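You operate a simulated robot arm through the tools that you are given. There is no shell and no other tool.

The job below is to be done with a simulated robot arm. You get a single attempt, and the scene is never put back.

## Task
Push the white, blue and black weights up to the curved lath; add the grey one.
Fine: white at station 1, blue at 4, black at 2: slide them, don't lift; carry the grey one to station 5, up to the lath too.

Only the result counts: the job must be done as asked and must still hold three seconds after the hand-in. Knocking over, shifting, dropping, spilling or breaking anything else fails it.

## Robot
A 7-joint arm with a fingered hand, fixed in place. Base frame: the origin is at the foot of the arm, x ahead of it, y to its left, z up; the work surface is at about z = 880. Units: mm, degrees, N and s.
Its first joint turns from -69.0 to 172.0 degrees. Payload 5 kg.
The TCP is the grasp point between the finger pads, 32 mm short of the fingertips. In the tool frame z runs along the fingers and y along their closing line. Largest opening 160 mm; the body of the gripper starts 89 mm behind the TCP. The gripper is a hand of 3 fingers: y runs from the thumb to the fingers, the wrist lies at [0, 0, -252] in the tool frame.
Orientation is that of the tool frame in the base frame, as a unit quaternion [x, y, z, w]. With the fingers straight down and closing along the base's y, the tool's x points along the base's -x, its y along +y and its z along -z.

## Interface
- The arm moves only by the tool drive_tool. Its argument "commands" is a list that holds one entry, the list of rows, each a list of 6 numbers: the shift along the base's x, y, z in m, then the turn, a rotation vector about the base's x, y, z in rad. In form: [[[dx, dy, dz, rx, ry, rz], ...]]. A call has 1 to 20 rows; each row is the pose to reach, as a shift and turn from the pose commanded when the call began. Rows are played at 5 a second. More than 50 mm and 8.6 degrees between two rows, and nothing of the call is played. A pose out of reach is approached as far as the arm can. The call stops where the force on the tool passes 60 N (or 10 N more than at its start, if that is more) or the arm is blocked; 0.2 s more then pass. In this call time passes only in rows, and 0.2 s behind the last. It gives the time, the measured TCP pose, the force on the tool (base axes), the opening and the grip force at its end, in the units of the frame above (readings bear some noise), with the torque about the TCP (base axes, N m) and any sound that the robot's microphone picked up.
- Cameras (640 x 400 px; columns grow to the right, rows downward): "scene" is fixed at [50.4, 651.3, 1587.1]; the picture's right is [-0.72, -0.69, 0.00], its down [-0.29, 0.30, -0.91] and it looks along [0.63, -0.66, -0.42] (base axes); focal length 337 px, centre (320, 200). "wrist" rides on the gripper at [65, -4, -116] in the tool frame; the picture's right is [0.06, 1.00, 0.00], its down [-0.87, 0.05, -0.49] and it looks along [-0.49, 0.03, 0.87] (tool axes); focal length 261 px, centre (320, 200). There is no depth. A picture from a camera that has moved, and an enlarged one, comes with that camera's place and axes in the base frame and with its lens.
- snapshot(camera): a new picture of that camera. It takes no simulated time.
- move_column(by): slides the trunk up (or, below 0, down) by that many mm; the arm rides with it, the base frame stays. It gives what a move gives, with no picture.
- set_fingers(finger1, finger2, thumb_bend): sets how far each is bent, from 0 (flat) to 100 (curled in); at 30 the hand is open as for a grip, at 70 the pads meet at the TCP. One left out holds its place. A second passes; each finger stops where it meets its share of the squeeze, and holds until it gets a number again. It is the only way to open and close the hand. It gives what a move gives, with no picture; readings hold the bend of each and the force on the fingers (four entries, about 0 where the hand has none), thumb and palm.
- enlarge(camera, box): a new picture of the part [left, top, right, bottom] of that camera's present view, enlarged. It takes no simulated time.
- sign_off(): hands the job in; it is judged then, once.

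Nothing tells you positions but the pictures and the camera data. Unless the task says otherwise, let go and move clear before handing in.

The tools are called after "Request:" as a command line: name --argument value ..., lists and objects as JSON in quotes. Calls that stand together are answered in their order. drive_tool: Moves the arm, as the interface text tells. Its arguments: {"type":"object","properties":{"commands":{"type":"array"}},"required":["commands"]} The other tools are called the same way: move_column (by) slides the trunk up or down; set_fingers (finger1, finger2, thumb_bend) moves the fingers one by one; snapshot (camera) takes a picture; enlarge (camera, box) takes an enlarged picture of a part of a camera's view; sign_off () hands the job in.

At the start:

```text
t: 0.0
eef_pos: [674.0, -185.1, 1116.6]
tcp_rot: [0.0, 1.0, 0.0, 0.001]
wrist_force: [0.3, 0.3, 0.2]
moment: [0.03, -0.01, 0.02]
width: 160.0
finger_force: 0.1
shape: jaw
bend: [30.0, 30.0, 30.0]
finger forces: [0.0, 0.1, 0.1, 0.0, 0.1, 0.0]
trunk travel left (down, up): [-675.0, 265.0]
```

scene: 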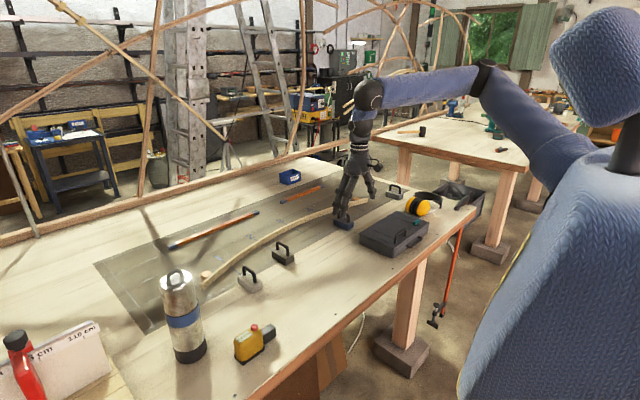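
wrist: 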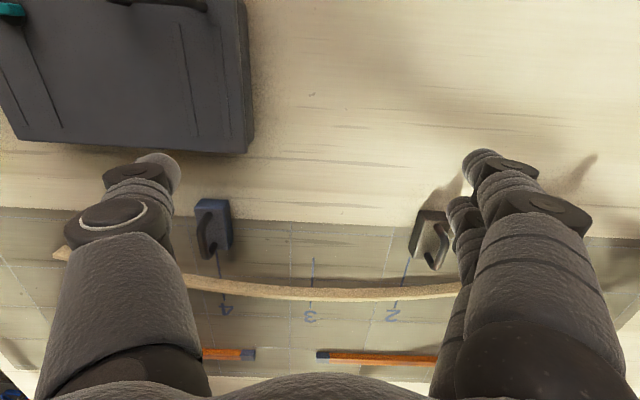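

I see a bench with a curved lath, several handled weights near it, a toolbox, and a marked drawing board. I'll start by enlarging the views to locate everything before moving.

Request:
enlarge --camera "scene" --box '[160, 160, 320, 300]'

Request:
enlarge --camera "scene" --box '[280, 150, 480, 270]'

Request:
enlarge --camera "wrist" --box '[0, 150, 640, 400]'

```text
2.86 times, centred on (240, 230) of scene
camera zoom: at [50.4, 651.3, 1587.1], right [-0.72, -0.69, 0.0], down [-0.29, 0.3, -0.91], along [0.63, -0.66, -0.42], focal length 963 px, centre (549, 114)
```

zoom: 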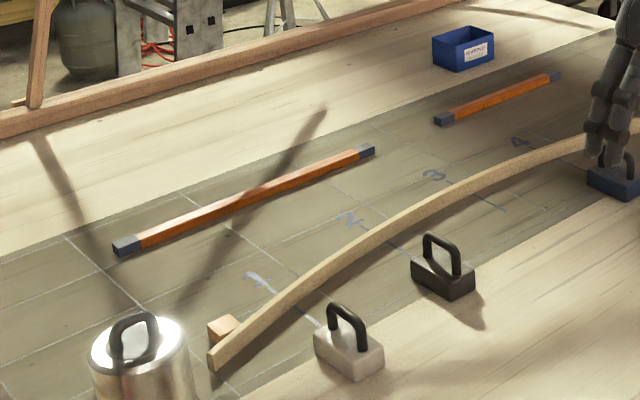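

```text
3.20 times, centred on (380, 210) of scene
camera zoom: at [50.4, 651.3, 1587.1], right [-0.72, -0.69, 0.0], down [-0.29, 0.3, -0.91], along [0.63, -0.66, -0.42], focal length 1078 px, centre (128, 168)
```

zoom: 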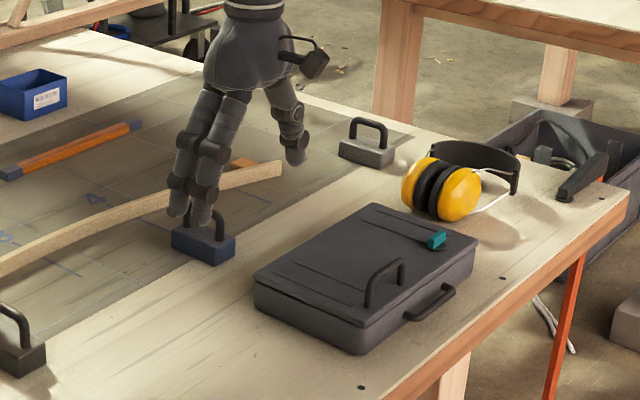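

```text
1.00 times, centred on (320, 275) of wrist (not enlarged: the box is as wide or as high as the picture)
camera zoom: at [608.2, -187.5, 1232.8], right [-0.06, 1.0, 0.0], down [0.87, 0.05, 0.49], along [0.49, 0.03, -0.87], focal length 261 px, centre (320, 125)
```

zoom: 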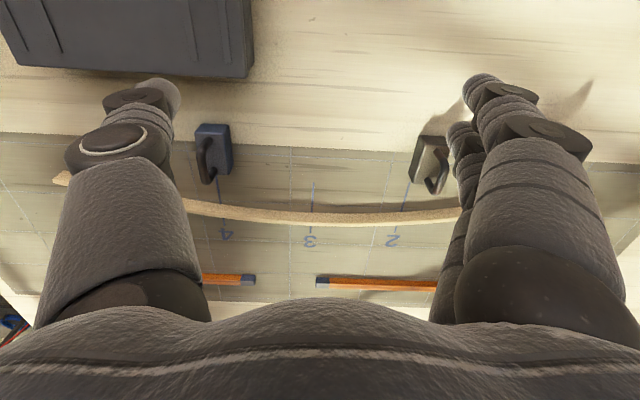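

The weights are spline ducks with a handle arch, and their long axis looks to run along base x, pointing at the lath. I need closer views of each weight and of the station lines before moving.

Request:
enlarge --camera "wrist" --box '[170, 170, 490, 370]'

Request:
enlarge --camera "scene" --box '[190, 220, 310, 300]'

Request:
enlarge --camera "scene" --box '[320, 165, 440, 240]'

Request:
drive_tool --commands '[[[0, 0.03, 0.02, 0, 0, 0], [-0.02, 0.07, 0.04, 0, 0, 0], [-0.04, 0.11, 0.06, 0, 0, 0], [-0.06, 0.15, 0.08, 0, 0, 0], [-0.07, 0.19, 0.1, 0, 0, 0], [-0.07, 0.23, 0.1, 0, 0, 0], [-0.07, 0.26, 0.1, 0, 0, 0], [-0.07, 0.28, 0.1, 0, 0, 0]]]'

```text
2.00 times, centred on (330, 270) of wrist
camera zoom: at [608.2, -187.5, 1232.8], right [-0.06, 1.0, 0.0], down [0.87, 0.05, 0.49], along [0.49, 0.03, -0.87], focal length 521 px, centre (300, 60)
```

zoom: 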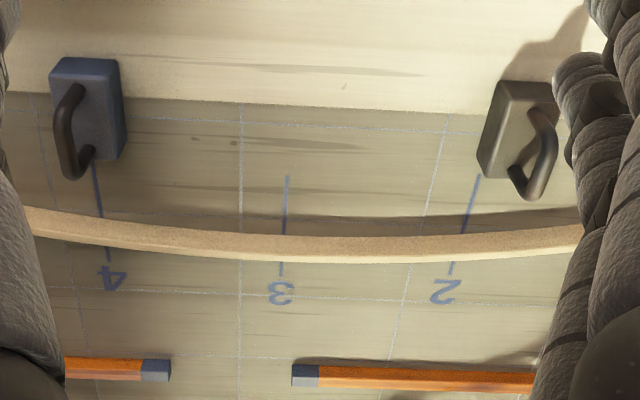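

```text
5.00 times, centred on (250, 260) of scene
camera zoom: at [50.4, 651.3, 1587.1], right [-0.72, -0.69, 0.0], down [-0.29, 0.3, -0.91], along [0.63, -0.66, -0.42], focal length 1684 px, centre (670, -100)
```

zoom: 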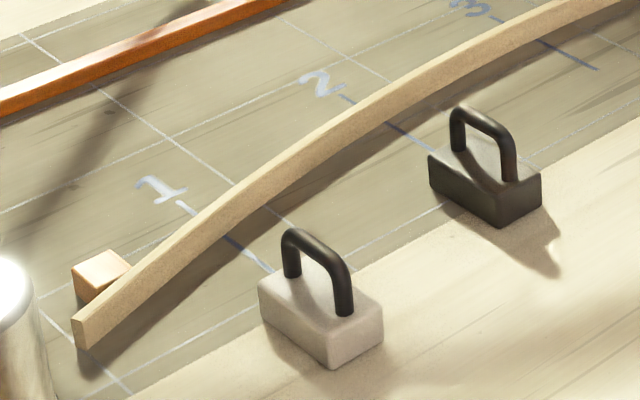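

```text
5.33 times, centred on (380, 202) of scene
camera zoom: at [50.4, 651.3, 1587.1], right [-0.72, -0.69, 0.0], down [-0.29, 0.3, -0.91], along [0.63, -0.66, -0.42], focal length 1797 px, centre (0, 187)
```

zoom: 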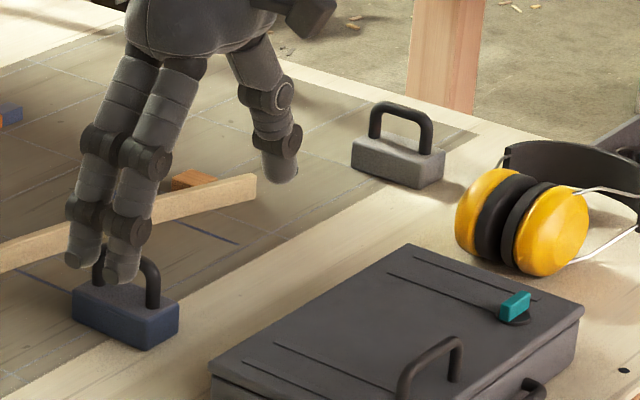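

```text
t: 1.8
eef_pos: [604.5, 94.1, 1217.5]
tcp_rot: [0.001, 1.0, 0.001, 0.0]
wrist_force: [0.4, 0.0, -0.7]
moment: [-0.03, -0.04, 0.0]
width: 160.1
finger_force: 0.2
shape: jaw
bend: [30.0, 30.0, 30.0]
finger forces: [0.0, 0.0, 0.0, 0.0, 0.0, 0.1]
trunk travel left (down, up): [-675.0, 265.0]
```

The hand is now higher and to the left. I'll take wrist pictures from here.

Request:
snapshot --camera "wrist"

Request:
snapshot --camera "scene"

```text
taken
camera wrist: at [539.0, 92.3, 1333.4], right [-0.06, 1.0, 0.0], down [0.87, 0.05, 0.49], along [0.49, 0.03, -0.87], focal length 261 px, centre (320, 200)
```

wrist: 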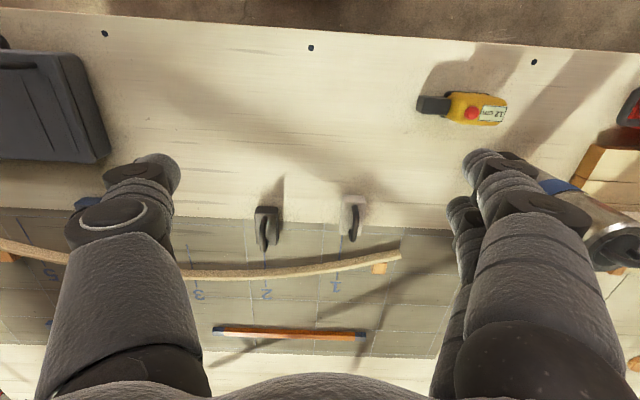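

```text
taken
```

scene: 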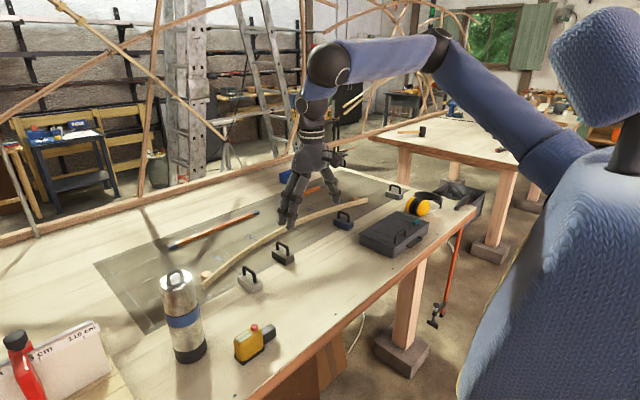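

From here the white and black weights and stations 1–3 are in view. I'll enlarge that area, then look at the whole lath from other angles.

Request:
enlarge --camera "wrist" --box '[220, 180, 420, 310]'

Request:
enlarge --camera "scene" --box '[320, 165, 440, 240]'

Request:
enlarge --camera "scene" --box '[190, 180, 390, 300]'

```text
3.08 times, centred on (320, 245) of wrist
camera zoom: at [539.0, 92.3, 1333.4], right [-0.06, 1.0, 0.0], down [0.87, 0.05, 0.49], along [0.49, 0.03, -0.87], focal length 802 px, centre (320, 62)
```

zoom: 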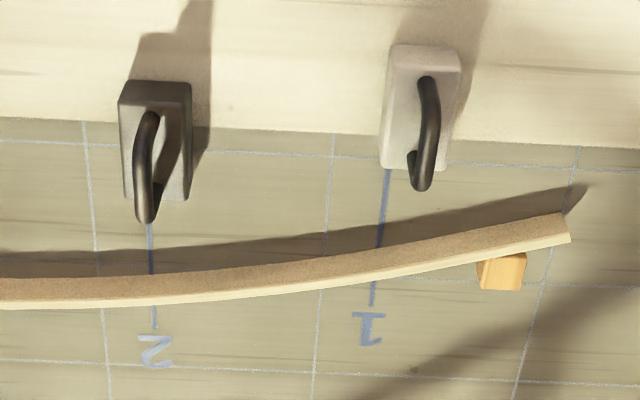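

```text
5.33 times, centred on (380, 202) of scene
camera zoom: at [50.4, 651.3, 1587.1], right [-0.72, -0.69, 0.0], down [-0.29, 0.3, -0.91], along [0.63, -0.66, -0.42], focal length 1797 px, centre (0, 187)
```

zoom: 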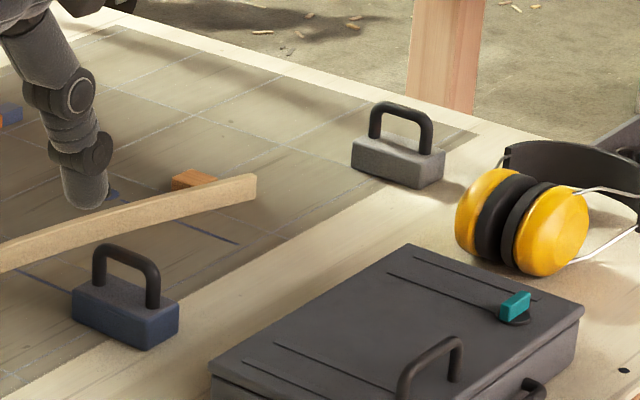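

```text
3.20 times, centred on (290, 240) of scene
camera zoom: at [50.4, 651.3, 1587.1], right [-0.72, -0.69, 0.0], down [-0.29, 0.3, -0.91], along [0.63, -0.66, -0.42], focal length 1078 px, centre (416, 72)
```

zoom: 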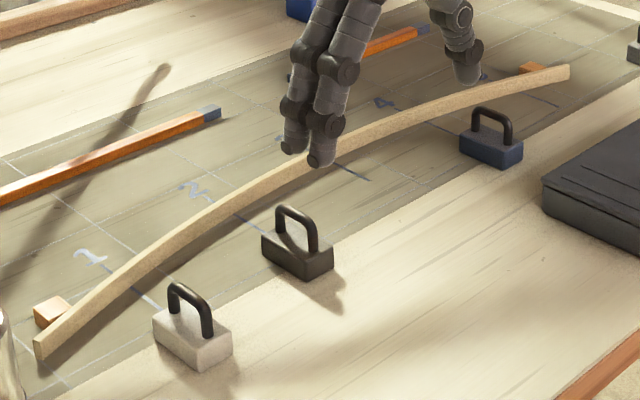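

White's centre is near (814, 174), black's near (853, 0), blue's near (853, -341) and grey's near (851, -735). The station lines run along x at y ≈ 161, -8, -179, -349 and about -520. I'll part-close the hand and hover over the white weight for a closer look.

Request:
set_fingers --finger1 48 --finger2 48 --thumb_bend 48

Request:
drive_tool --commands '[[[0.03, 0.011, -0.021, 0, 0, 0], [0.06, 0.022, -0.042, 0, 0, 0], [0.09, 0.033, -0.063, 0, 0, 0], [0.12, 0.044, -0.084, 0, 0, 0], [0.15, 0.055, -0.105, 0, 0, 0], [0.18, 0.066, -0.126, 0, 0, 0], [0.205, 0.077, -0.147, 0, 0, 0], [0.21, 0.078, -0.15, 0, 0, 0]]]'

Request:
snapshot --camera "wrist"

Request:
snapshot --camera "scene"

```text
t: 2.8
eef_pos: [605.6, 94.0, 1217.8]
tcp_rot: [0.0, 1.0, 0.0, 0.001]
wrist_force: [0.4, -0.3, 0.4]
moment: [0.0, 0.01, -0.01]
width: 96.3
finger_force: 0.2
shape: fingers
bend: [48.0, 48.0, 48.0]
finger forces: [0.0, 0.0, 0.1, 0.0, 0.1, 0.1]
trunk travel left (down, up): [-675.0, 265.0]
```

```text
t: 4.6
eef_pos: [814.4, 173.3, 1067.6]
tcp_rot: [0.0, 1.0, 0.001, -0.001]
wrist_force: [0.7, -0.5, 0.4]
moment: [0.0, -0.02, 0.04]
width: 96.2
finger_force: 0.0
shape: fingers
bend: [48.0, 48.0, 48.0]
finger forces: [0.0, 0.0, 0.1, 0.0, 0.0, 0.1]
trunk travel left (down, up): [-675.0, 265.0]
```

```text
taken
camera wrist: at [747.5, 170.4, 1182.6], right [-0.06, 1.0, 0.0], down [0.87, 0.05, 0.49], along [0.49, 0.03, -0.87], focal length 261 px, centre (320, 200)
```

wrist: 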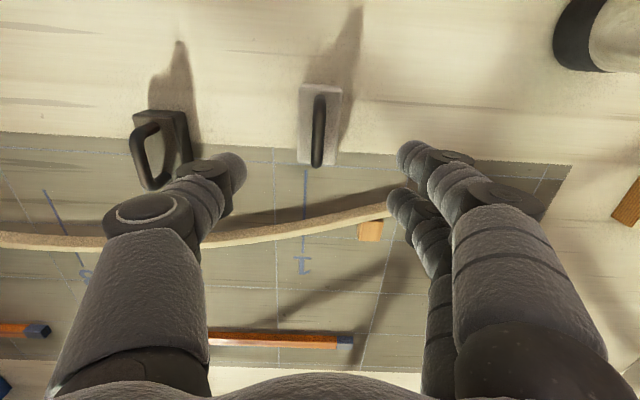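

```text
taken
```

scene: 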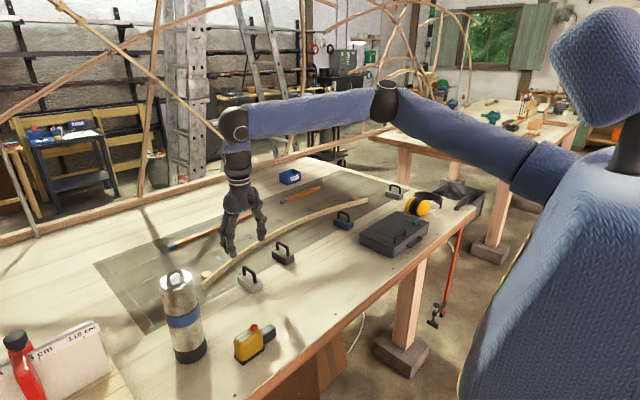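

Hovering over the white weight, with its handle running along x. I'll enlarge to measure it.

Request:
enlarge --camera "wrist" --box '[240, 70, 400, 170]'

Request:
enlarge --camera "wrist" --box '[80, 90, 400, 290]'

Request:
enlarge --camera "scene" --box '[210, 230, 290, 300]'

```text
4.00 times, centred on (320, 120) of wrist
camera zoom: at [747.5, 170.4, 1182.6], right [-0.06, 1.0, 0.0], down [0.87, 0.05, 0.49], along [0.49, 0.03, -0.87], focal length 1043 px, centre (320, 520)
```

zoom: 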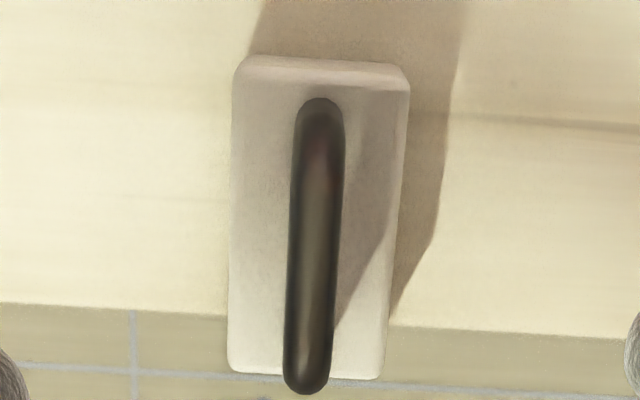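

```text
2.00 times, centred on (240, 190) of wrist
camera zoom: at [747.5, 170.4, 1182.6], right [-0.06, 1.0, 0.0], down [0.87, 0.05, 0.49], along [0.49, 0.03, -0.87], focal length 521 px, centre (480, 220)
```

zoom: 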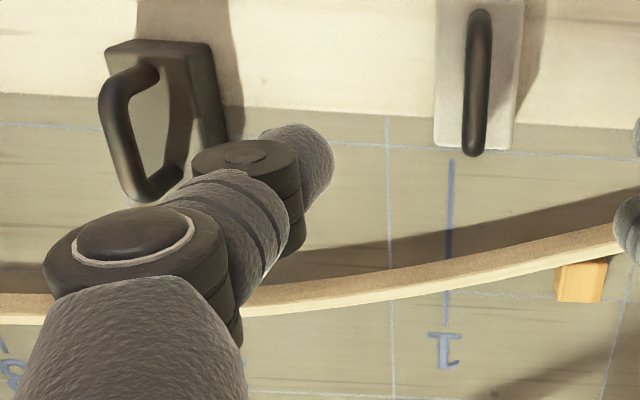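

```text
5.71 times, centred on (250, 265) of scene
camera zoom: at [50.4, 651.3, 1587.1], right [-0.72, -0.69, 0.0], down [-0.29, 0.3, -0.91], along [0.63, -0.66, -0.42], focal length 1925 px, centre (720, -171)
```

zoom: 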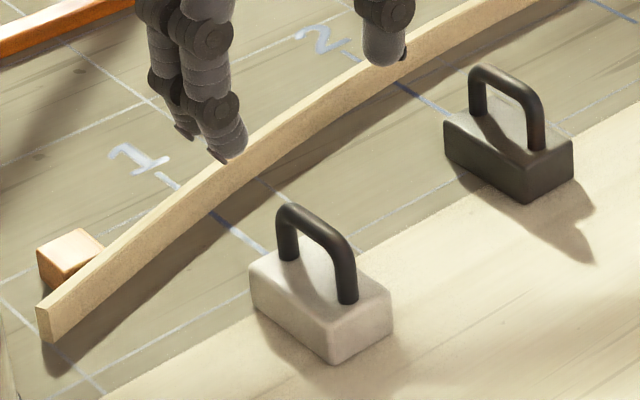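

White's handle bar is centred near (816, 173), its top at about z = 941, and it lies along x. I'll lower the part-open hand around it to just above grip height and check.

Request:
drive_tool --commands '[[[0.001, 0, -0.03, 0, 0, 0], [0.002, 0, -0.06, 0, 0, 0], [0.002, 0, -0.085, 0, 0, 0], [0.002, 0, -0.105, 0, 0, 0], [0.002, 0, -0.115, 0, 0, 0]]]'

Request:
snapshot --camera "wrist"

Request:
enlarge --camera "scene" --box '[200, 190, 300, 300]'

```text
t: 5.8
eef_pos: [815.4, 175.8, 950.9]
tcp_rot: [0.0, 1.0, 0.0, 0.0]
wrist_force: [0.4, 0.0, 1.0]
moment: [-0.05, 0.0, -0.03]
width: 96.3
finger_force: 0.0
shape: fingers
bend: [48.0, 48.0, 48.0]
finger forces: [0.0, 0.0, 0.0, 0.0, 0.0, 0.0]
trunk travel left (down, up): [-675.0, 265.0]
```

```text
taken
camera wrist: at [749.8, 172.3, 1068.2], right [-0.06, 1.0, 0.0], down [0.87, 0.05, 0.49], along [0.49, 0.03, -0.87], focal length 261 px, centre (320, 200)
```

wrist: 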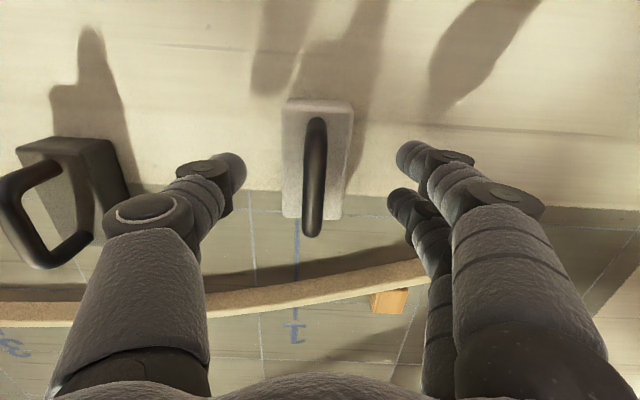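

```text
3.64 times, centred on (250, 245) of scene
camera zoom: at [50.4, 651.3, 1587.1], right [-0.72, -0.69, 0.0], down [-0.29, 0.3, -0.91], along [0.63, -0.66, -0.42], focal length 1225 px, centre (574, 36)
```

zoom: 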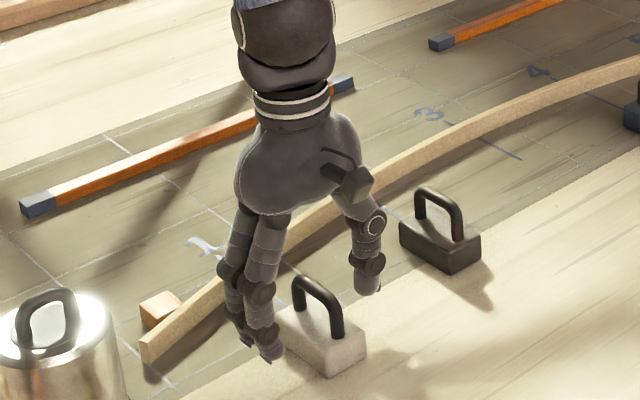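

The handle is between thumb and fingers, sitting about 3 mm to the thumb side. I'll centre it, drop to grip height with the fingertips above the block, and close on the bar.

Request:
drive_tool --commands '[[[0, -0.003, -0.004, 0, 0, 0], [0, -0.003, -0.008, 0, 0, 0]]]'

Request:
set_fingers --finger1 60 --finger2 60 --thumb_bend 60

Request:
snapshot --camera "wrist"

Request:
enlarge --camera "scene" --box '[200, 190, 300, 300]'

```text
t: 6.4
eef_pos: [815.9, 172.0, 944.2]
tcp_rot: [0.0, 1.0, 0.0, 0.0]
wrist_force: [0.1, 0.2, 0.0]
moment: [-0.03, -0.02, 0.0]
width: 96.2
finger_force: 0.0
shape: fingers
bend: [48.0, 48.0, 48.0]
finger forces: [0.0, 0.0, 0.2, 0.1, 0.0, 0.0]
trunk travel left (down, up): [-675.0, 265.0]
```

```text
t: 7.4
eef_pos: [815.6, 171.5, 943.9]
tcp_rot: [0.001, 1.0, 0.0, 0.0]
wrist_force: [0.1, 0.0, 0.6]
moment: [0.0, 0.01, -0.02]
width: 48.1
finger_force: 0.0
shape: fingers
bend: [60.0, 60.0, 60.0]
finger forces: [0.0, 0.1, 0.0, 0.0, 0.1, 0.0]
trunk travel left (down, up): [-675.0, 265.0]
```

```text
taken
camera wrist: at [749.7, 168.8, 1060.2], right [-0.06, 1.0, 0.0], down [0.87, 0.05, 0.49], along [0.49, 0.03, -0.87], focal length 261 px, centre (320, 200)
```

wrist: 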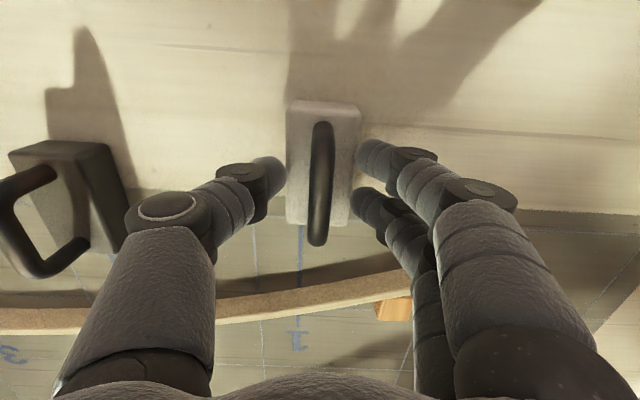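

```text
3.64 times, centred on (250, 245) of scene
camera zoom: at [50.4, 651.3, 1587.1], right [-0.72, -0.69, 0.0], down [-0.29, 0.3, -0.91], along [0.63, -0.66, -0.42], focal length 1225 px, centre (574, 36)
```

zoom: 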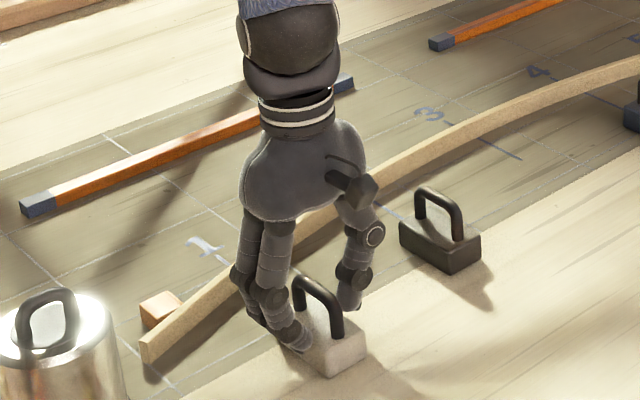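

The fingers are at 48 mm opening with no contact yet. I'll check the fingertip height against the block before closing further.

Request:
enlarge --camera "wrist" --box '[220, 80, 440, 270]'

Request:
enlarge --camera "scene" --box '[225, 250, 285, 300]'

```text
2.11 times, centred on (330, 175) of wrist
camera zoom: at [749.7, 168.8, 1060.2], right [-0.06, 1.0, 0.0], down [0.87, 0.05, 0.49], along [0.49, 0.03, -0.87], focal length 549 px, centre (299, 253)
```

zoom: 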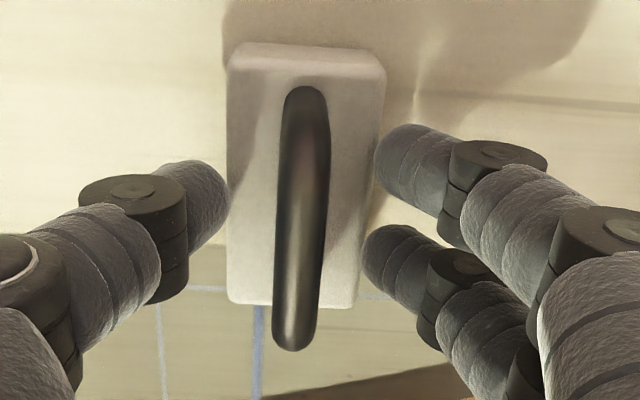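

```text
8.00 times, centred on (255, 275) of scene
camera zoom: at [50.4, 651.3, 1587.1], right [-0.72, -0.69, 0.0], down [-0.29, 0.3, -0.91], along [0.63, -0.66, -0.42], focal length 2695 px, centre (840, -400)
```

zoom: 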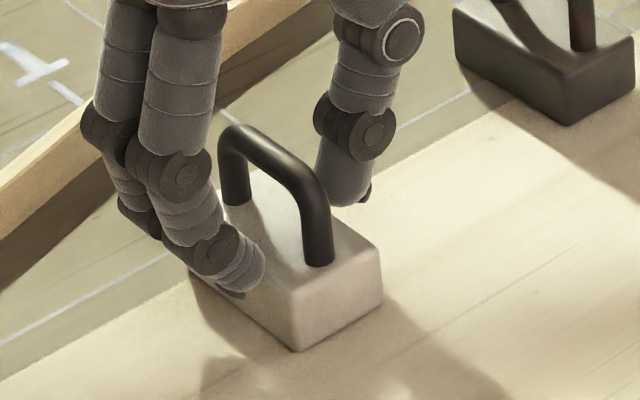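

The fingertips sit slightly below the block's top edge, so I'll rise about 8 mm to make them close under the bar without touching the block. Then I'll close in small steps.

Request:
drive_tool --commands '[[[0, 0.0, 0.004, 0, 0, 0], [0, 0.001, 0.008, 0, 0, 0]]]'

Request:
set_fingers --finger1 65 --finger2 65 --thumb_bend 65

Request:
enlarge --camera "wrist" --box '[220, 80, 440, 270]'

Request:
enlarge --camera "scene" --box '[225, 250, 285, 300]'

```text
t: 8.0
eef_pos: [815.7, 170.6, 952.8]
tcp_rot: [0.001, 1.0, 0.0, -0.001]
wrist_force: [-1.4, 0.5, 0.1]
moment: [-0.04, -0.03, -0.02]
width: 48.3
finger_force: 0.1
shape: fingers
bend: [60.0, 60.0, 60.0]
finger forces: [0.0, 0.0, 0.0, 0.0, 0.0, 0.1]
trunk travel left (down, up): [-675.0, 265.0]
```

```text
t: 9.0
eef_pos: [815.8, 171.8, 951.4]
tcp_rot: [0.0, 1.0, 0.0, 0.001]
wrist_force: [0.5, 1.0, 0.0]
moment: [0.02, 0.0, 0.01]
width: 29.4
finger_force: 0.2
shape: fingers
bend: [65.0, 65.0, 65.0]
finger forces: [0.0, 0.0, 0.0, 0.0, 0.1, 0.0]
trunk travel left (down, up): [-675.0, 265.0]
```

```text
2.11 times, centred on (330, 175) of wrist
camera zoom: at [749.7, 168.9, 1068.1], right [-0.06, 1.0, 0.0], down [0.87, 0.05, 0.49], along [0.49, 0.03, -0.87], focal length 549 px, centre (299, 253)
```

zoom: 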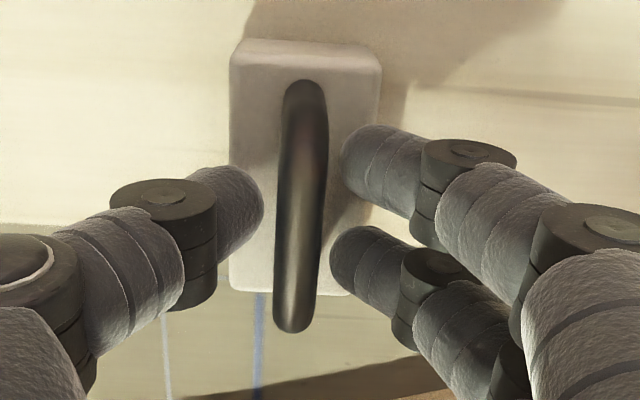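

```text
8.00 times, centred on (255, 275) of scene
camera zoom: at [50.4, 651.3, 1587.1], right [-0.72, -0.69, 0.0], down [-0.29, 0.3, -0.91], along [0.63, -0.66, -0.42], focal length 2695 px, centre (840, -400)
```

zoom: 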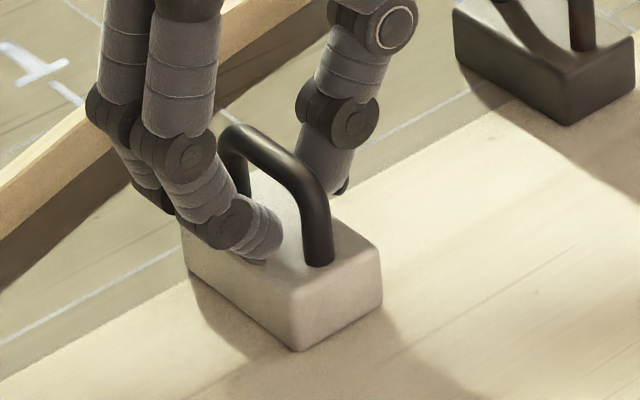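

The fingers are bracketing the bar. I'll close further in steps and watch the finger and wrist forces.

Request:
set_fingers --finger1 67.5 --finger2 67.5 --thumb_bend 67.5

Request:
enlarge --camera "wrist" --box '[220, 80, 440, 270]'

Request:
enlarge --camera "scene" --box '[225, 250, 285, 300]'

```text
t: 10.0
eef_pos: [816.5, 171.7, 950.3]
tcp_rot: [0.0, 1.0, 0.0, 0.0]
wrist_force: [-0.6, 0.1, 0.1]
moment: [-0.02, 0.0, 0.03]
width: 22.5
finger_force: 0.0
shape: fingers
bend: [67.0, 67.0, 67.0]
finger forces: [0.0, 0.1, 0.0, 0.1, 0.0, 0.1]
trunk travel left (down, up): [-675.0, 265.0]
```

```text
2.11 times, centred on (330, 175) of wrist
camera zoom: at [749.7, 168.9, 1068.0], right [-0.06, 1.0, 0.0], down [0.87, 0.05, 0.49], along [0.49, 0.03, -0.87], focal length 549 px, centre (299, 253)
```

zoom: 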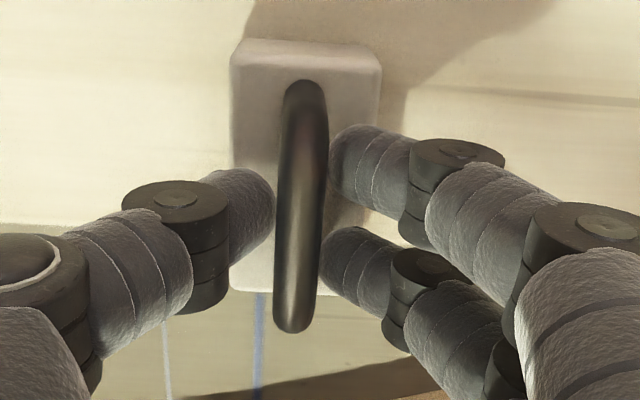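

```text
8.00 times, centred on (255, 275) of scene
camera zoom: at [50.4, 651.3, 1587.1], right [-0.72, -0.69, 0.0], down [-0.29, 0.3, -0.91], along [0.63, -0.66, -0.42], focal length 2695 px, centre (840, -400)
```

zoom: 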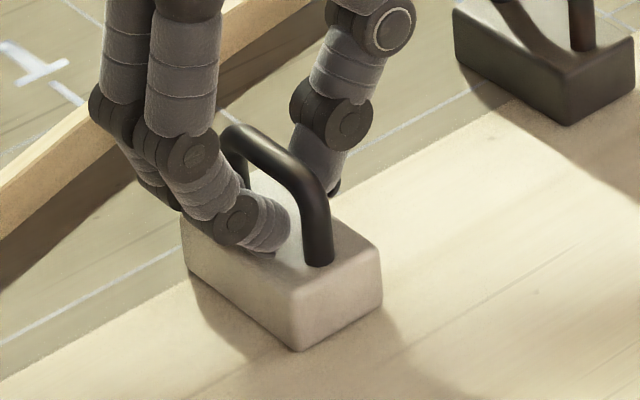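

Still no contact at 22 mm opening. I'll close to 70.

Request:
set_fingers --finger1 70 --finger2 70 --thumb_bend 70

Request:
enlarge --camera "wrist" --box '[220, 80, 440, 270]'

Request:
enlarge --camera "scene" --box '[225, 250, 285, 300]'

```text
t: 11.0
eef_pos: [815.7, 171.5, 951.5]
tcp_rot: [0.0, 1.0, -0.001, 0.0]
wrist_force: [-0.5, -0.5, -0.5]
moment: [-0.02, -0.05, -0.03]
width: 14.6
finger_force: 0.9
shape: fingers
bend: [69.0, 70.0, 70.0]
finger forces: [0.6, 0.1, 0.0, 0.0, 0.9, 0.0]
trunk travel left (down, up): [-675.0, 265.0]
```

```text
2.11 times, centred on (330, 175) of wrist
camera zoom: at [749.8, 168.9, 1068.0], right [-0.06, 1.0, 0.0], down [0.87, 0.05, 0.49], along [0.49, 0.03, -0.87], focal length 549 px, centre (299, 253)
```

zoom: 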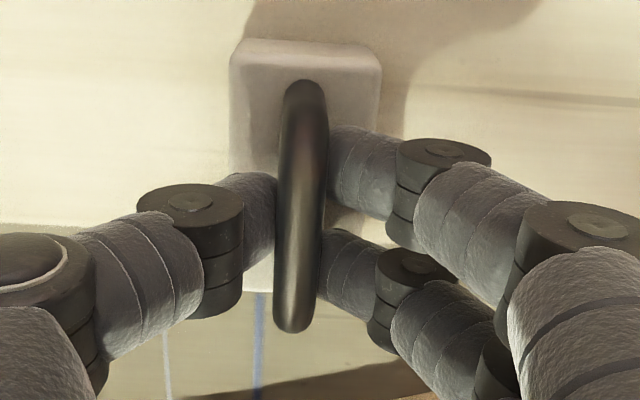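

```text
8.00 times, centred on (255, 275) of scene
camera zoom: at [50.4, 651.3, 1587.1], right [-0.72, -0.69, 0.0], down [-0.29, 0.3, -0.91], along [0.63, -0.66, -0.42], focal length 2695 px, centre (840, -400)
```

zoom: 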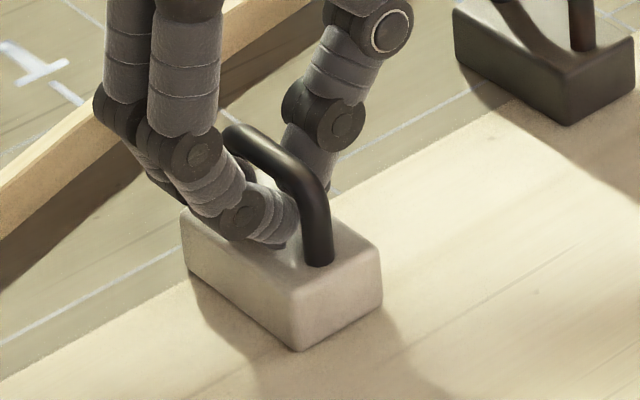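

First light contact on the bar: finger 1 and thumb read under 1 N. I'll tighten a bit more so the grip can steer the weight along the bench.

Request:
set_fingers --finger1 75 --finger2 75 --thumb_bend 75

Request:
enlarge --camera "wrist" --box '[220, 80, 440, 270]'

Request:
enlarge --camera "scene" --box '[225, 250, 285, 300]'

```text
t: 12.0
eef_pos: [815.9, 171.5, 951.4]
tcp_rot: [0.0, 1.0, 0.001, -0.001]
wrist_force: [-0.3, 0.1, -7.6]
moment: [0.02, 0.02, 0.01]
width: 9.3
finger_force: 10.3
shape: fingers
bend: [73.0, 73.0, 72.0]
finger forces: [5.3, 7.0, 0.0, 0.1, 8.7, 0.0]
trunk travel left (down, up): [-675.0, 265.0]
```

```text
2.11 times, centred on (330, 175) of wrist
camera zoom: at [750.1, 169.0, 1067.6], right [-0.06, 1.0, 0.0], down [0.87, 0.05, 0.49], along [0.49, 0.03, -0.87], focal length 549 px, centre (299, 253)
```

zoom: 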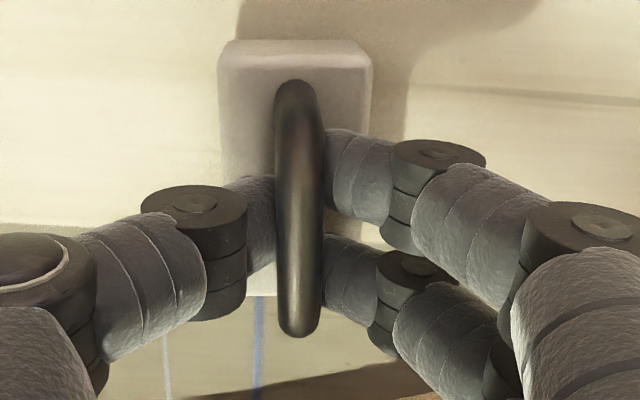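

```text
8.00 times, centred on (255, 275) of scene
camera zoom: at [50.4, 651.3, 1587.1], right [-0.72, -0.69, 0.0], down [-0.29, 0.3, -0.91], along [0.63, -0.66, -0.42], focal length 2695 px, centre (840, -400)
```

zoom: 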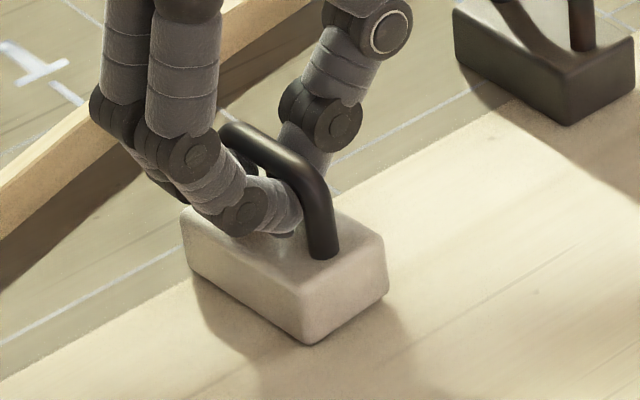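

The squeeze is loading the hand with about 7.6 N of the weight, so the inward-slanted pads are wedging the bar upwards. I'll lower the hand by 2 mm so the block sits fully on the bench before sliding.

Request:
drive_tool --commands '[[[0, 0, -0.001, 0, 0, 0], [0, 0, -0.002, 0, 0, 0]]]'

Request:
enlarge --camera "scene" --box '[225, 250, 285, 300]'

```text
t: 12.6
eef_pos: [814.6, 171.3, 950.5]
tcp_rot: [0.0, 1.0, 0.0, -0.001]
wrist_force: [-0.2, -0.2, -4.7]
moment: [0.06, 0.0, 0.0]
width: 9.0
finger_force: 9.9
shape: fingers
bend: [73.0, 73.0, 72.0]
finger forces: [5.3, 5.8, 0.1, 0.0, 8.8, 0.1]
trunk travel left (down, up): [-675.0, 265.0]
```

```text
8.00 times, centred on (255, 275) of scene
camera zoom: at [50.4, 651.3, 1587.1], right [-0.72, -0.69, 0.0], down [-0.29, 0.3, -0.91], along [0.63, -0.66, -0.42], focal length 2695 px, centre (840, -400)
```

zoom: 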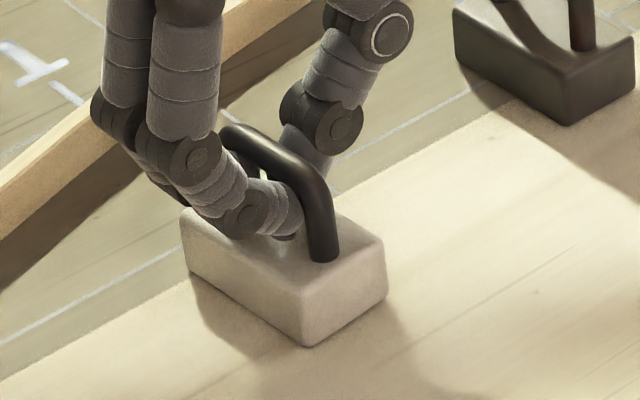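

The load dropped to 4.7 N, so the block is on the bench. I'll lower a touch more to take the rest off.

Request:
drive_tool --commands '[[[0, 0, -0.001, 0, 0, 0], [0, 0, -0.002, 0, 0, 0]]]'

```text
t: 13.2
eef_pos: [816.8, 171.9, 947.3]
tcp_rot: [0.001, 1.0, 0.0, 0.001]
wrist_force: [2.0, -1.0, -1.7]
moment: [0.04, 0.01, -0.04]
width: 8.0
finger_force: 9.4
shape: fingers
bend: [74.0, 73.0, 72.0]
finger forces: [5.3, 4.0, 0.0, 0.0, 8.9, 0.0]
trunk travel left (down, up): [-675.0, 265.0]
```

The hand now carries only about 1.7 N, so the white block is resting on the bench. I'll slide it towards the lath in stages, correcting its y towards station 1 and turning it slightly to face the lath.

Request:
drive_tool --commands '[[[0.008, -0.002, -0.0005, 0, 0, 0.014], [0.016, -0.004, -0.0005, 0, 0, 0.028], [0.024, -0.006, -0.0005, 0, 0, 0.042], [0.032, -0.007, -0.0005, 0, 0, 0.056], [0.04, -0.008, -0.0005, 0, 0, 0.07]]]'

Request:
snapshot --camera "wrist"

Request:
enlarge --camera "scene" --box '[200, 230, 300, 300]'

```text
t: 14.4
eef_pos: [857.5, 164.0, 946.2]
tcp_rot: [-0.035, 0.999, 0.0, 0.0]
wrist_force: [-1.9, 0.1, -1.4]
moment: [0.09, 0.08, -0.01]
width: 7.3
finger_force: 8.7
shape: fingers
bend: [74.0, 74.0, 72.0]
finger forces: [4.3, 5.4, 0.1, 0.0, 7.6, 0.1]
trunk travel left (down, up): [-675.0, 265.0]
```

```text
taken
camera wrist: at [791.3, 155.7, 1062.8], right [-0.13, 0.99, 0.0], down [0.86, 0.11, 0.49], along [0.49, 0.06, -0.87], focal length 261 px, centre (320, 200)
```

wrist: 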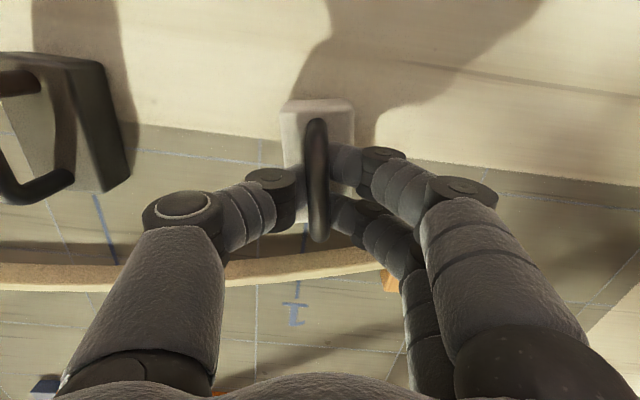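

```text
5.71 times, centred on (250, 265) of scene
camera zoom: at [50.4, 651.3, 1587.1], right [-0.72, -0.69, 0.0], down [-0.29, 0.3, -0.91], along [0.63, -0.66, -0.42], focal length 1925 px, centre (720, -171)
```

zoom: 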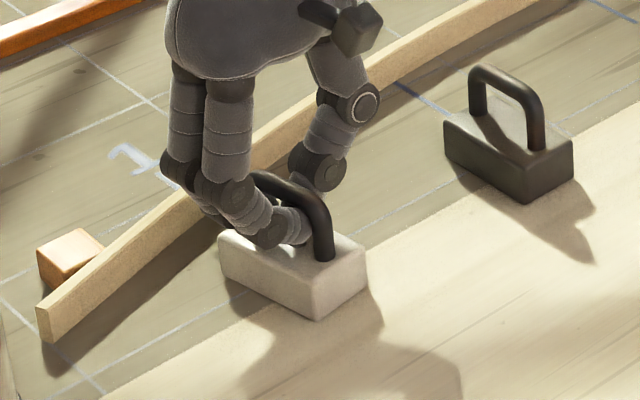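

The white block follows the hand and the force stays low. I'll continue most of the way and then look closely at the remaining gap.

Request:
drive_tool --commands '[[[0.008, -0.001, 0, 0, 0, 0.014], [0.016, -0.002, 0, 0, 0, 0.028], [0.024, -0.003, 0, 0, 0, 0.042], [0.03, -0.004, 0, 0, 0, 0.056], [0.034, -0.005, 0, 0, 0, 0.07]]]'

Request:
snapshot --camera "wrist"

Request:
enlarge --camera "wrist" --box '[220, 130, 440, 300]'

Request:
enlarge --camera "scene" --box '[200, 230, 280, 290]'

```text
t: 15.6
eef_pos: [890.1, 160.0, 947.1]
tcp_rot: [-0.07, 0.998, 0.0, 0.0]
wrist_force: [-0.6, 0.6, -3.0]
moment: [0.03, 0.05, 0.01]
width: 6.7
finger_force: 9.5
shape: fingers
bend: [74.0, 74.0, 72.0]
finger forces: [5.0, 5.9, 0.0, 0.0, 8.1, 0.1]
trunk travel left (down, up): [-675.0, 265.0]
```

```text
taken
camera wrist: at [825.4, 147.0, 1062.7], right [-0.2, 0.98, 0.0], down [0.85, 0.17, 0.49], along [0.48, 0.1, -0.87], focal length 261 px, centre (320, 200)
```

wrist: 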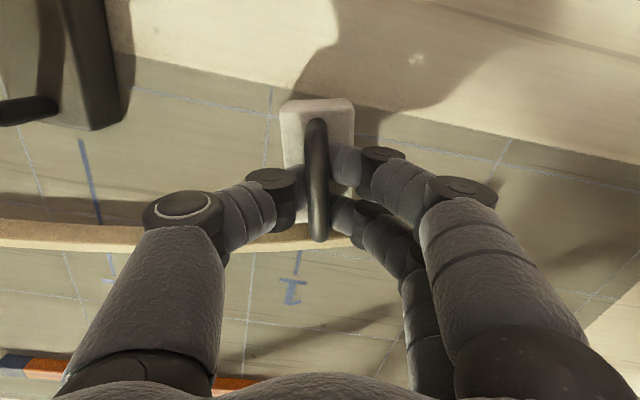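

```text
2.35 times, centred on (330, 215) of wrist
camera zoom: at [825.4, 147.0, 1062.7], right [-0.2, 0.98, 0.0], down [0.85, 0.17, 0.49], along [0.48, 0.1, -0.87], focal length 613 px, centre (296, 165)
```

zoom: 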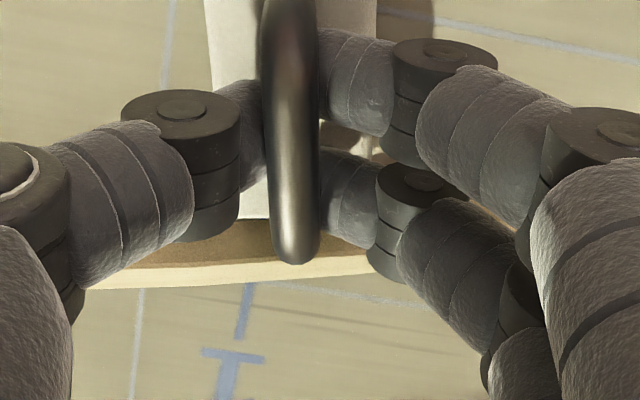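

```text
6.67 times, centred on (240, 260) of scene
camera zoom: at [50.4, 651.3, 1587.1], right [-0.72, -0.69, 0.0], down [-0.29, 0.3, -0.91], along [0.63, -0.66, -0.42], focal length 2246 px, centre (853, -200)
```

zoom: 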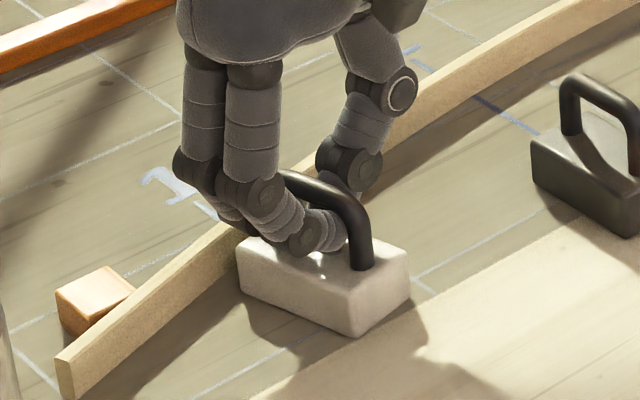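

The gap to the lath is now roughly 8–12 mm. I'll creep in small steps and watch the x force for contact.

Request:
drive_tool --commands '[[[0.003, 0, -0.0005, 0, 0, 0], [0.006, -0.0005, -0.001, 0, 0, 0]]]'

Request:
enlarge --camera "scene" --box '[200, 230, 280, 290]'

```text
t: 16.2
eef_pos: [895.1, 159.7, 946.5]
tcp_rot: [-0.07, 0.998, 0.0, 0.0]
wrist_force: [-2.7, 0.8, -1.5]
moment: [0.06, 0.06, 0.02]
width: 6.9
finger_force: 8.9
shape: fingers
bend: [74.0, 74.0, 72.0]
finger forces: [4.9, 6.2, 0.0, 0.1, 7.6, 0.0]
trunk travel left (down, up): [-675.0, 265.0]
```

```text
6.67 times, centred on (240, 260) of scene
camera zoom: at [50.4, 651.3, 1587.1], right [-0.72, -0.69, 0.0], down [-0.29, 0.3, -0.91], along [0.63, -0.66, -0.42], focal length 2246 px, centre (853, -200)
```

zoom: 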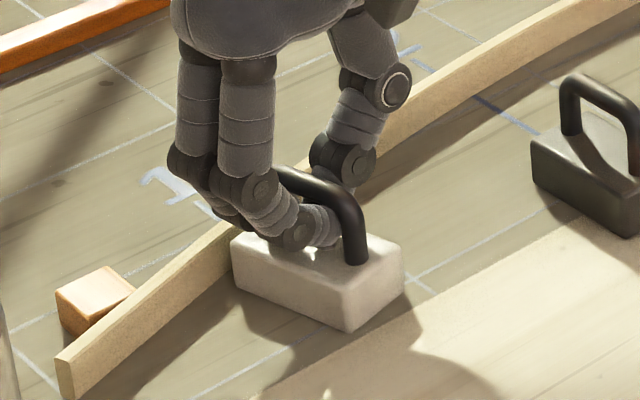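

Sliding friction reads about 2–3 N in x, and the block's corner is very near the lath. I'll creep on in 2–3 mm steps.

Request:
drive_tool --commands '[[[0.0015, 0, 0, 0, 0, 0], [0.003, 0, 0, 0, 0, 0]]]'

Request:
enlarge --camera "scene" --box '[220, 245, 270, 285]'

Request:
enlarge --camera "wrist" --box '[260, 200, 380, 275]'

```text
t: 16.8
eef_pos: [899.4, 157.8, 946.3]
tcp_rot: [-0.07, 0.998, 0.0, 0.0]
wrist_force: [-2.8, 0.5, -0.7]
moment: [0.07, 0.08, 0.02]
width: 6.5
finger_force: 9.8
shape: fingers
bend: [74.0, 74.0, 72.0]
finger forces: [5.1, 6.4, 0.1, 0.0, 7.3, 0.0]
trunk travel left (down, up): [-675.0, 265.0]
```

```text
10.00 times, centred on (245, 265) of scene
camera zoom: at [50.4, 651.3, 1587.1], right [-0.72, -0.69, 0.0], down [-0.29, 0.3, -0.91], along [0.63, -0.66, -0.42], focal length 3369 px, centre (1070, -450)
```

zoom: 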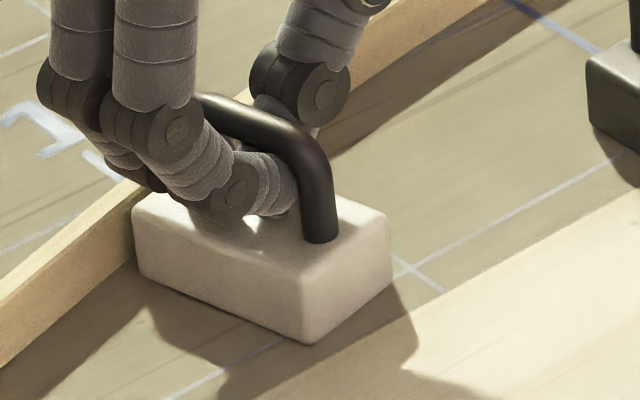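

```text
5.33 times, centred on (320, 238) of wrist
camera zoom: at [834.6, 146.0, 1062.2], right [-0.2, 0.98, 0.0], down [0.85, 0.17, 0.49], along [0.48, 0.1, -0.87], focal length 1390 px, centre (320, 0)
```

zoom: 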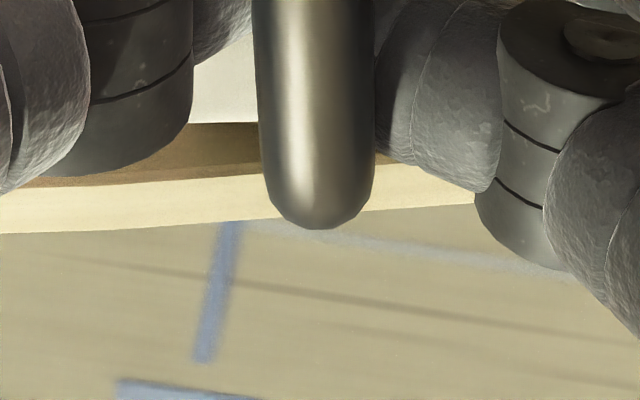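

The corner of the white block looks almost in contact. I'll step 2 mm at a time until the force rises.

Request:
drive_tool --commands '[[[0.001, 0, 0, 0, 0, 0], [0.002, 0, 0, 0, 0, 0]]]'

Request:
drive_tool --commands '[[[0.001, 0, 0, 0, 0, 0], [0.002, 0, 0, 0, 0, 0]]]'

Request:
enlarge --camera "scene" --box '[220, 245, 270, 285]'

```text
t: 17.4
eef_pos: [900.9, 158.4, 946.6]
tcp_rot: [-0.069, 0.998, 0.0, 0.0]
wrist_force: [-3.0, -0.3, 0.1]
moment: [0.07, 0.04, 0.02]
width: 6.4
finger_force: 9.9
shape: fingers
bend: [74.0, 74.0, 72.0]
finger forces: [5.1, 6.8, 0.0, 0.0, 7.5, 0.0]
trunk travel left (down, up): [-675.0, 265.0]
```

```text
t: 18.0
eef_pos: [901.6, 158.2, 946.3]
tcp_rot: [-0.069, 0.998, 0.0, 0.0]
wrist_force: [-2.1, -0.4, -0.8]
moment: [0.06, 0.03, 0.0]
width: 6.6
finger_force: 10.0
shape: fingers
bend: [74.0, 74.0, 72.0]
finger forces: [5.4, 6.9, 0.0, 0.0, 7.5, 0.0]
trunk travel left (down, up): [-675.0, 265.0]
```

```text
10.00 times, centred on (245, 265) of scene
camera zoom: at [50.4, 651.3, 1587.1], right [-0.72, -0.69, 0.0], down [-0.29, 0.3, -0.91], along [0.63, -0.66, -0.42], focal length 3369 px, centre (1070, -450)
```

zoom: 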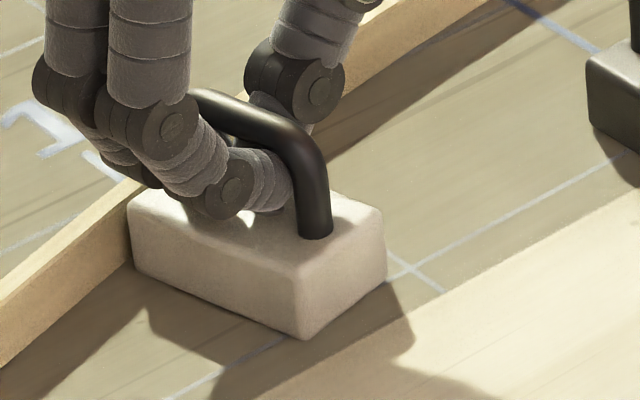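

No clear contact yet: fx stays at friction level. I'll keep creeping.

Request:
drive_tool --commands '[[[0.001, 0, 0, 0, 0, 0], [0.002, 0, 0, 0, 0, 0]]]'

Request:
drive_tool --commands '[[[0.001, 0, 0, 0, 0, 0], [0.002, 0, 0, 0, 0, 0]]]'

Request:
enlarge --camera "scene" --box '[220, 245, 270, 285]'

Request:
enlarge --camera "wrist" --box '[260, 200, 380, 275]'

```text
t: 18.6
eef_pos: [905.5, 158.4, 944.8]
tcp_rot: [-0.069, 0.998, 0.0, 0.0]
wrist_force: [-2.6, 0.4, -0.8]
moment: [0.07, 0.08, 0.0]
width: 6.9
finger_force: 9.8
shape: fingers
bend: [74.0, 74.0, 72.0]
finger forces: [5.4, 6.9, 0.1, 0.0, 7.6, 0.0]
trunk travel left (down, up): [-675.0, 265.0]
```

```text
t: 19.2
eef_pos: [907.5, 157.7, 945.9]
tcp_rot: [-0.07, 0.998, 0.0, 0.0]
wrist_force: [-3.0, -0.5, -1.2]
moment: [0.07, 0.07, 0.01]
width: 6.6
finger_force: 10.0
shape: fingers
bend: [74.0, 74.0, 72.0]
finger forces: [4.9, 7.8, 0.0, 0.0, 7.5, 0.0]
trunk travel left (down, up): [-675.0, 265.0]
```

```text
10.00 times, centred on (245, 265) of scene
camera zoom: at [50.4, 651.3, 1587.1], right [-0.72, -0.69, 0.0], down [-0.29, 0.3, -0.91], along [0.63, -0.66, -0.42], focal length 3369 px, centre (1070, -450)
```

zoom: 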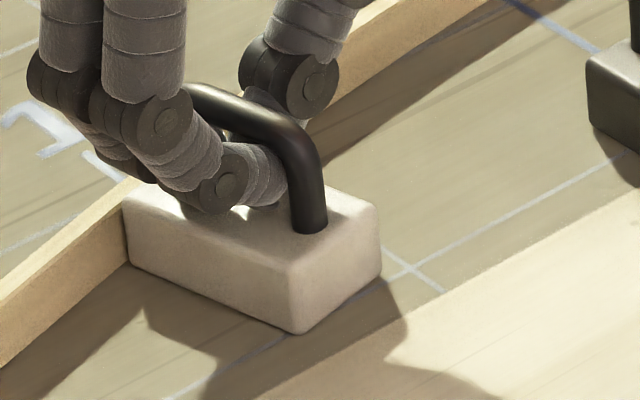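

```text
5.33 times, centred on (320, 238) of wrist
camera zoom: at [841.9, 145.4, 1061.8], right [-0.2, 0.98, 0.0], down [0.85, 0.17, 0.49], along [0.48, 0.1, -0.87], focal length 1390 px, centre (320, 0)
```

zoom: 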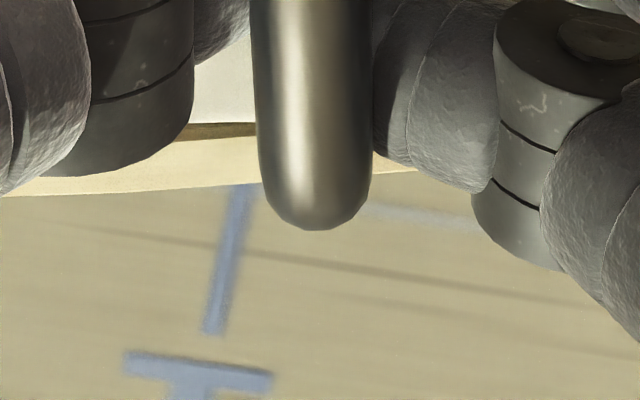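

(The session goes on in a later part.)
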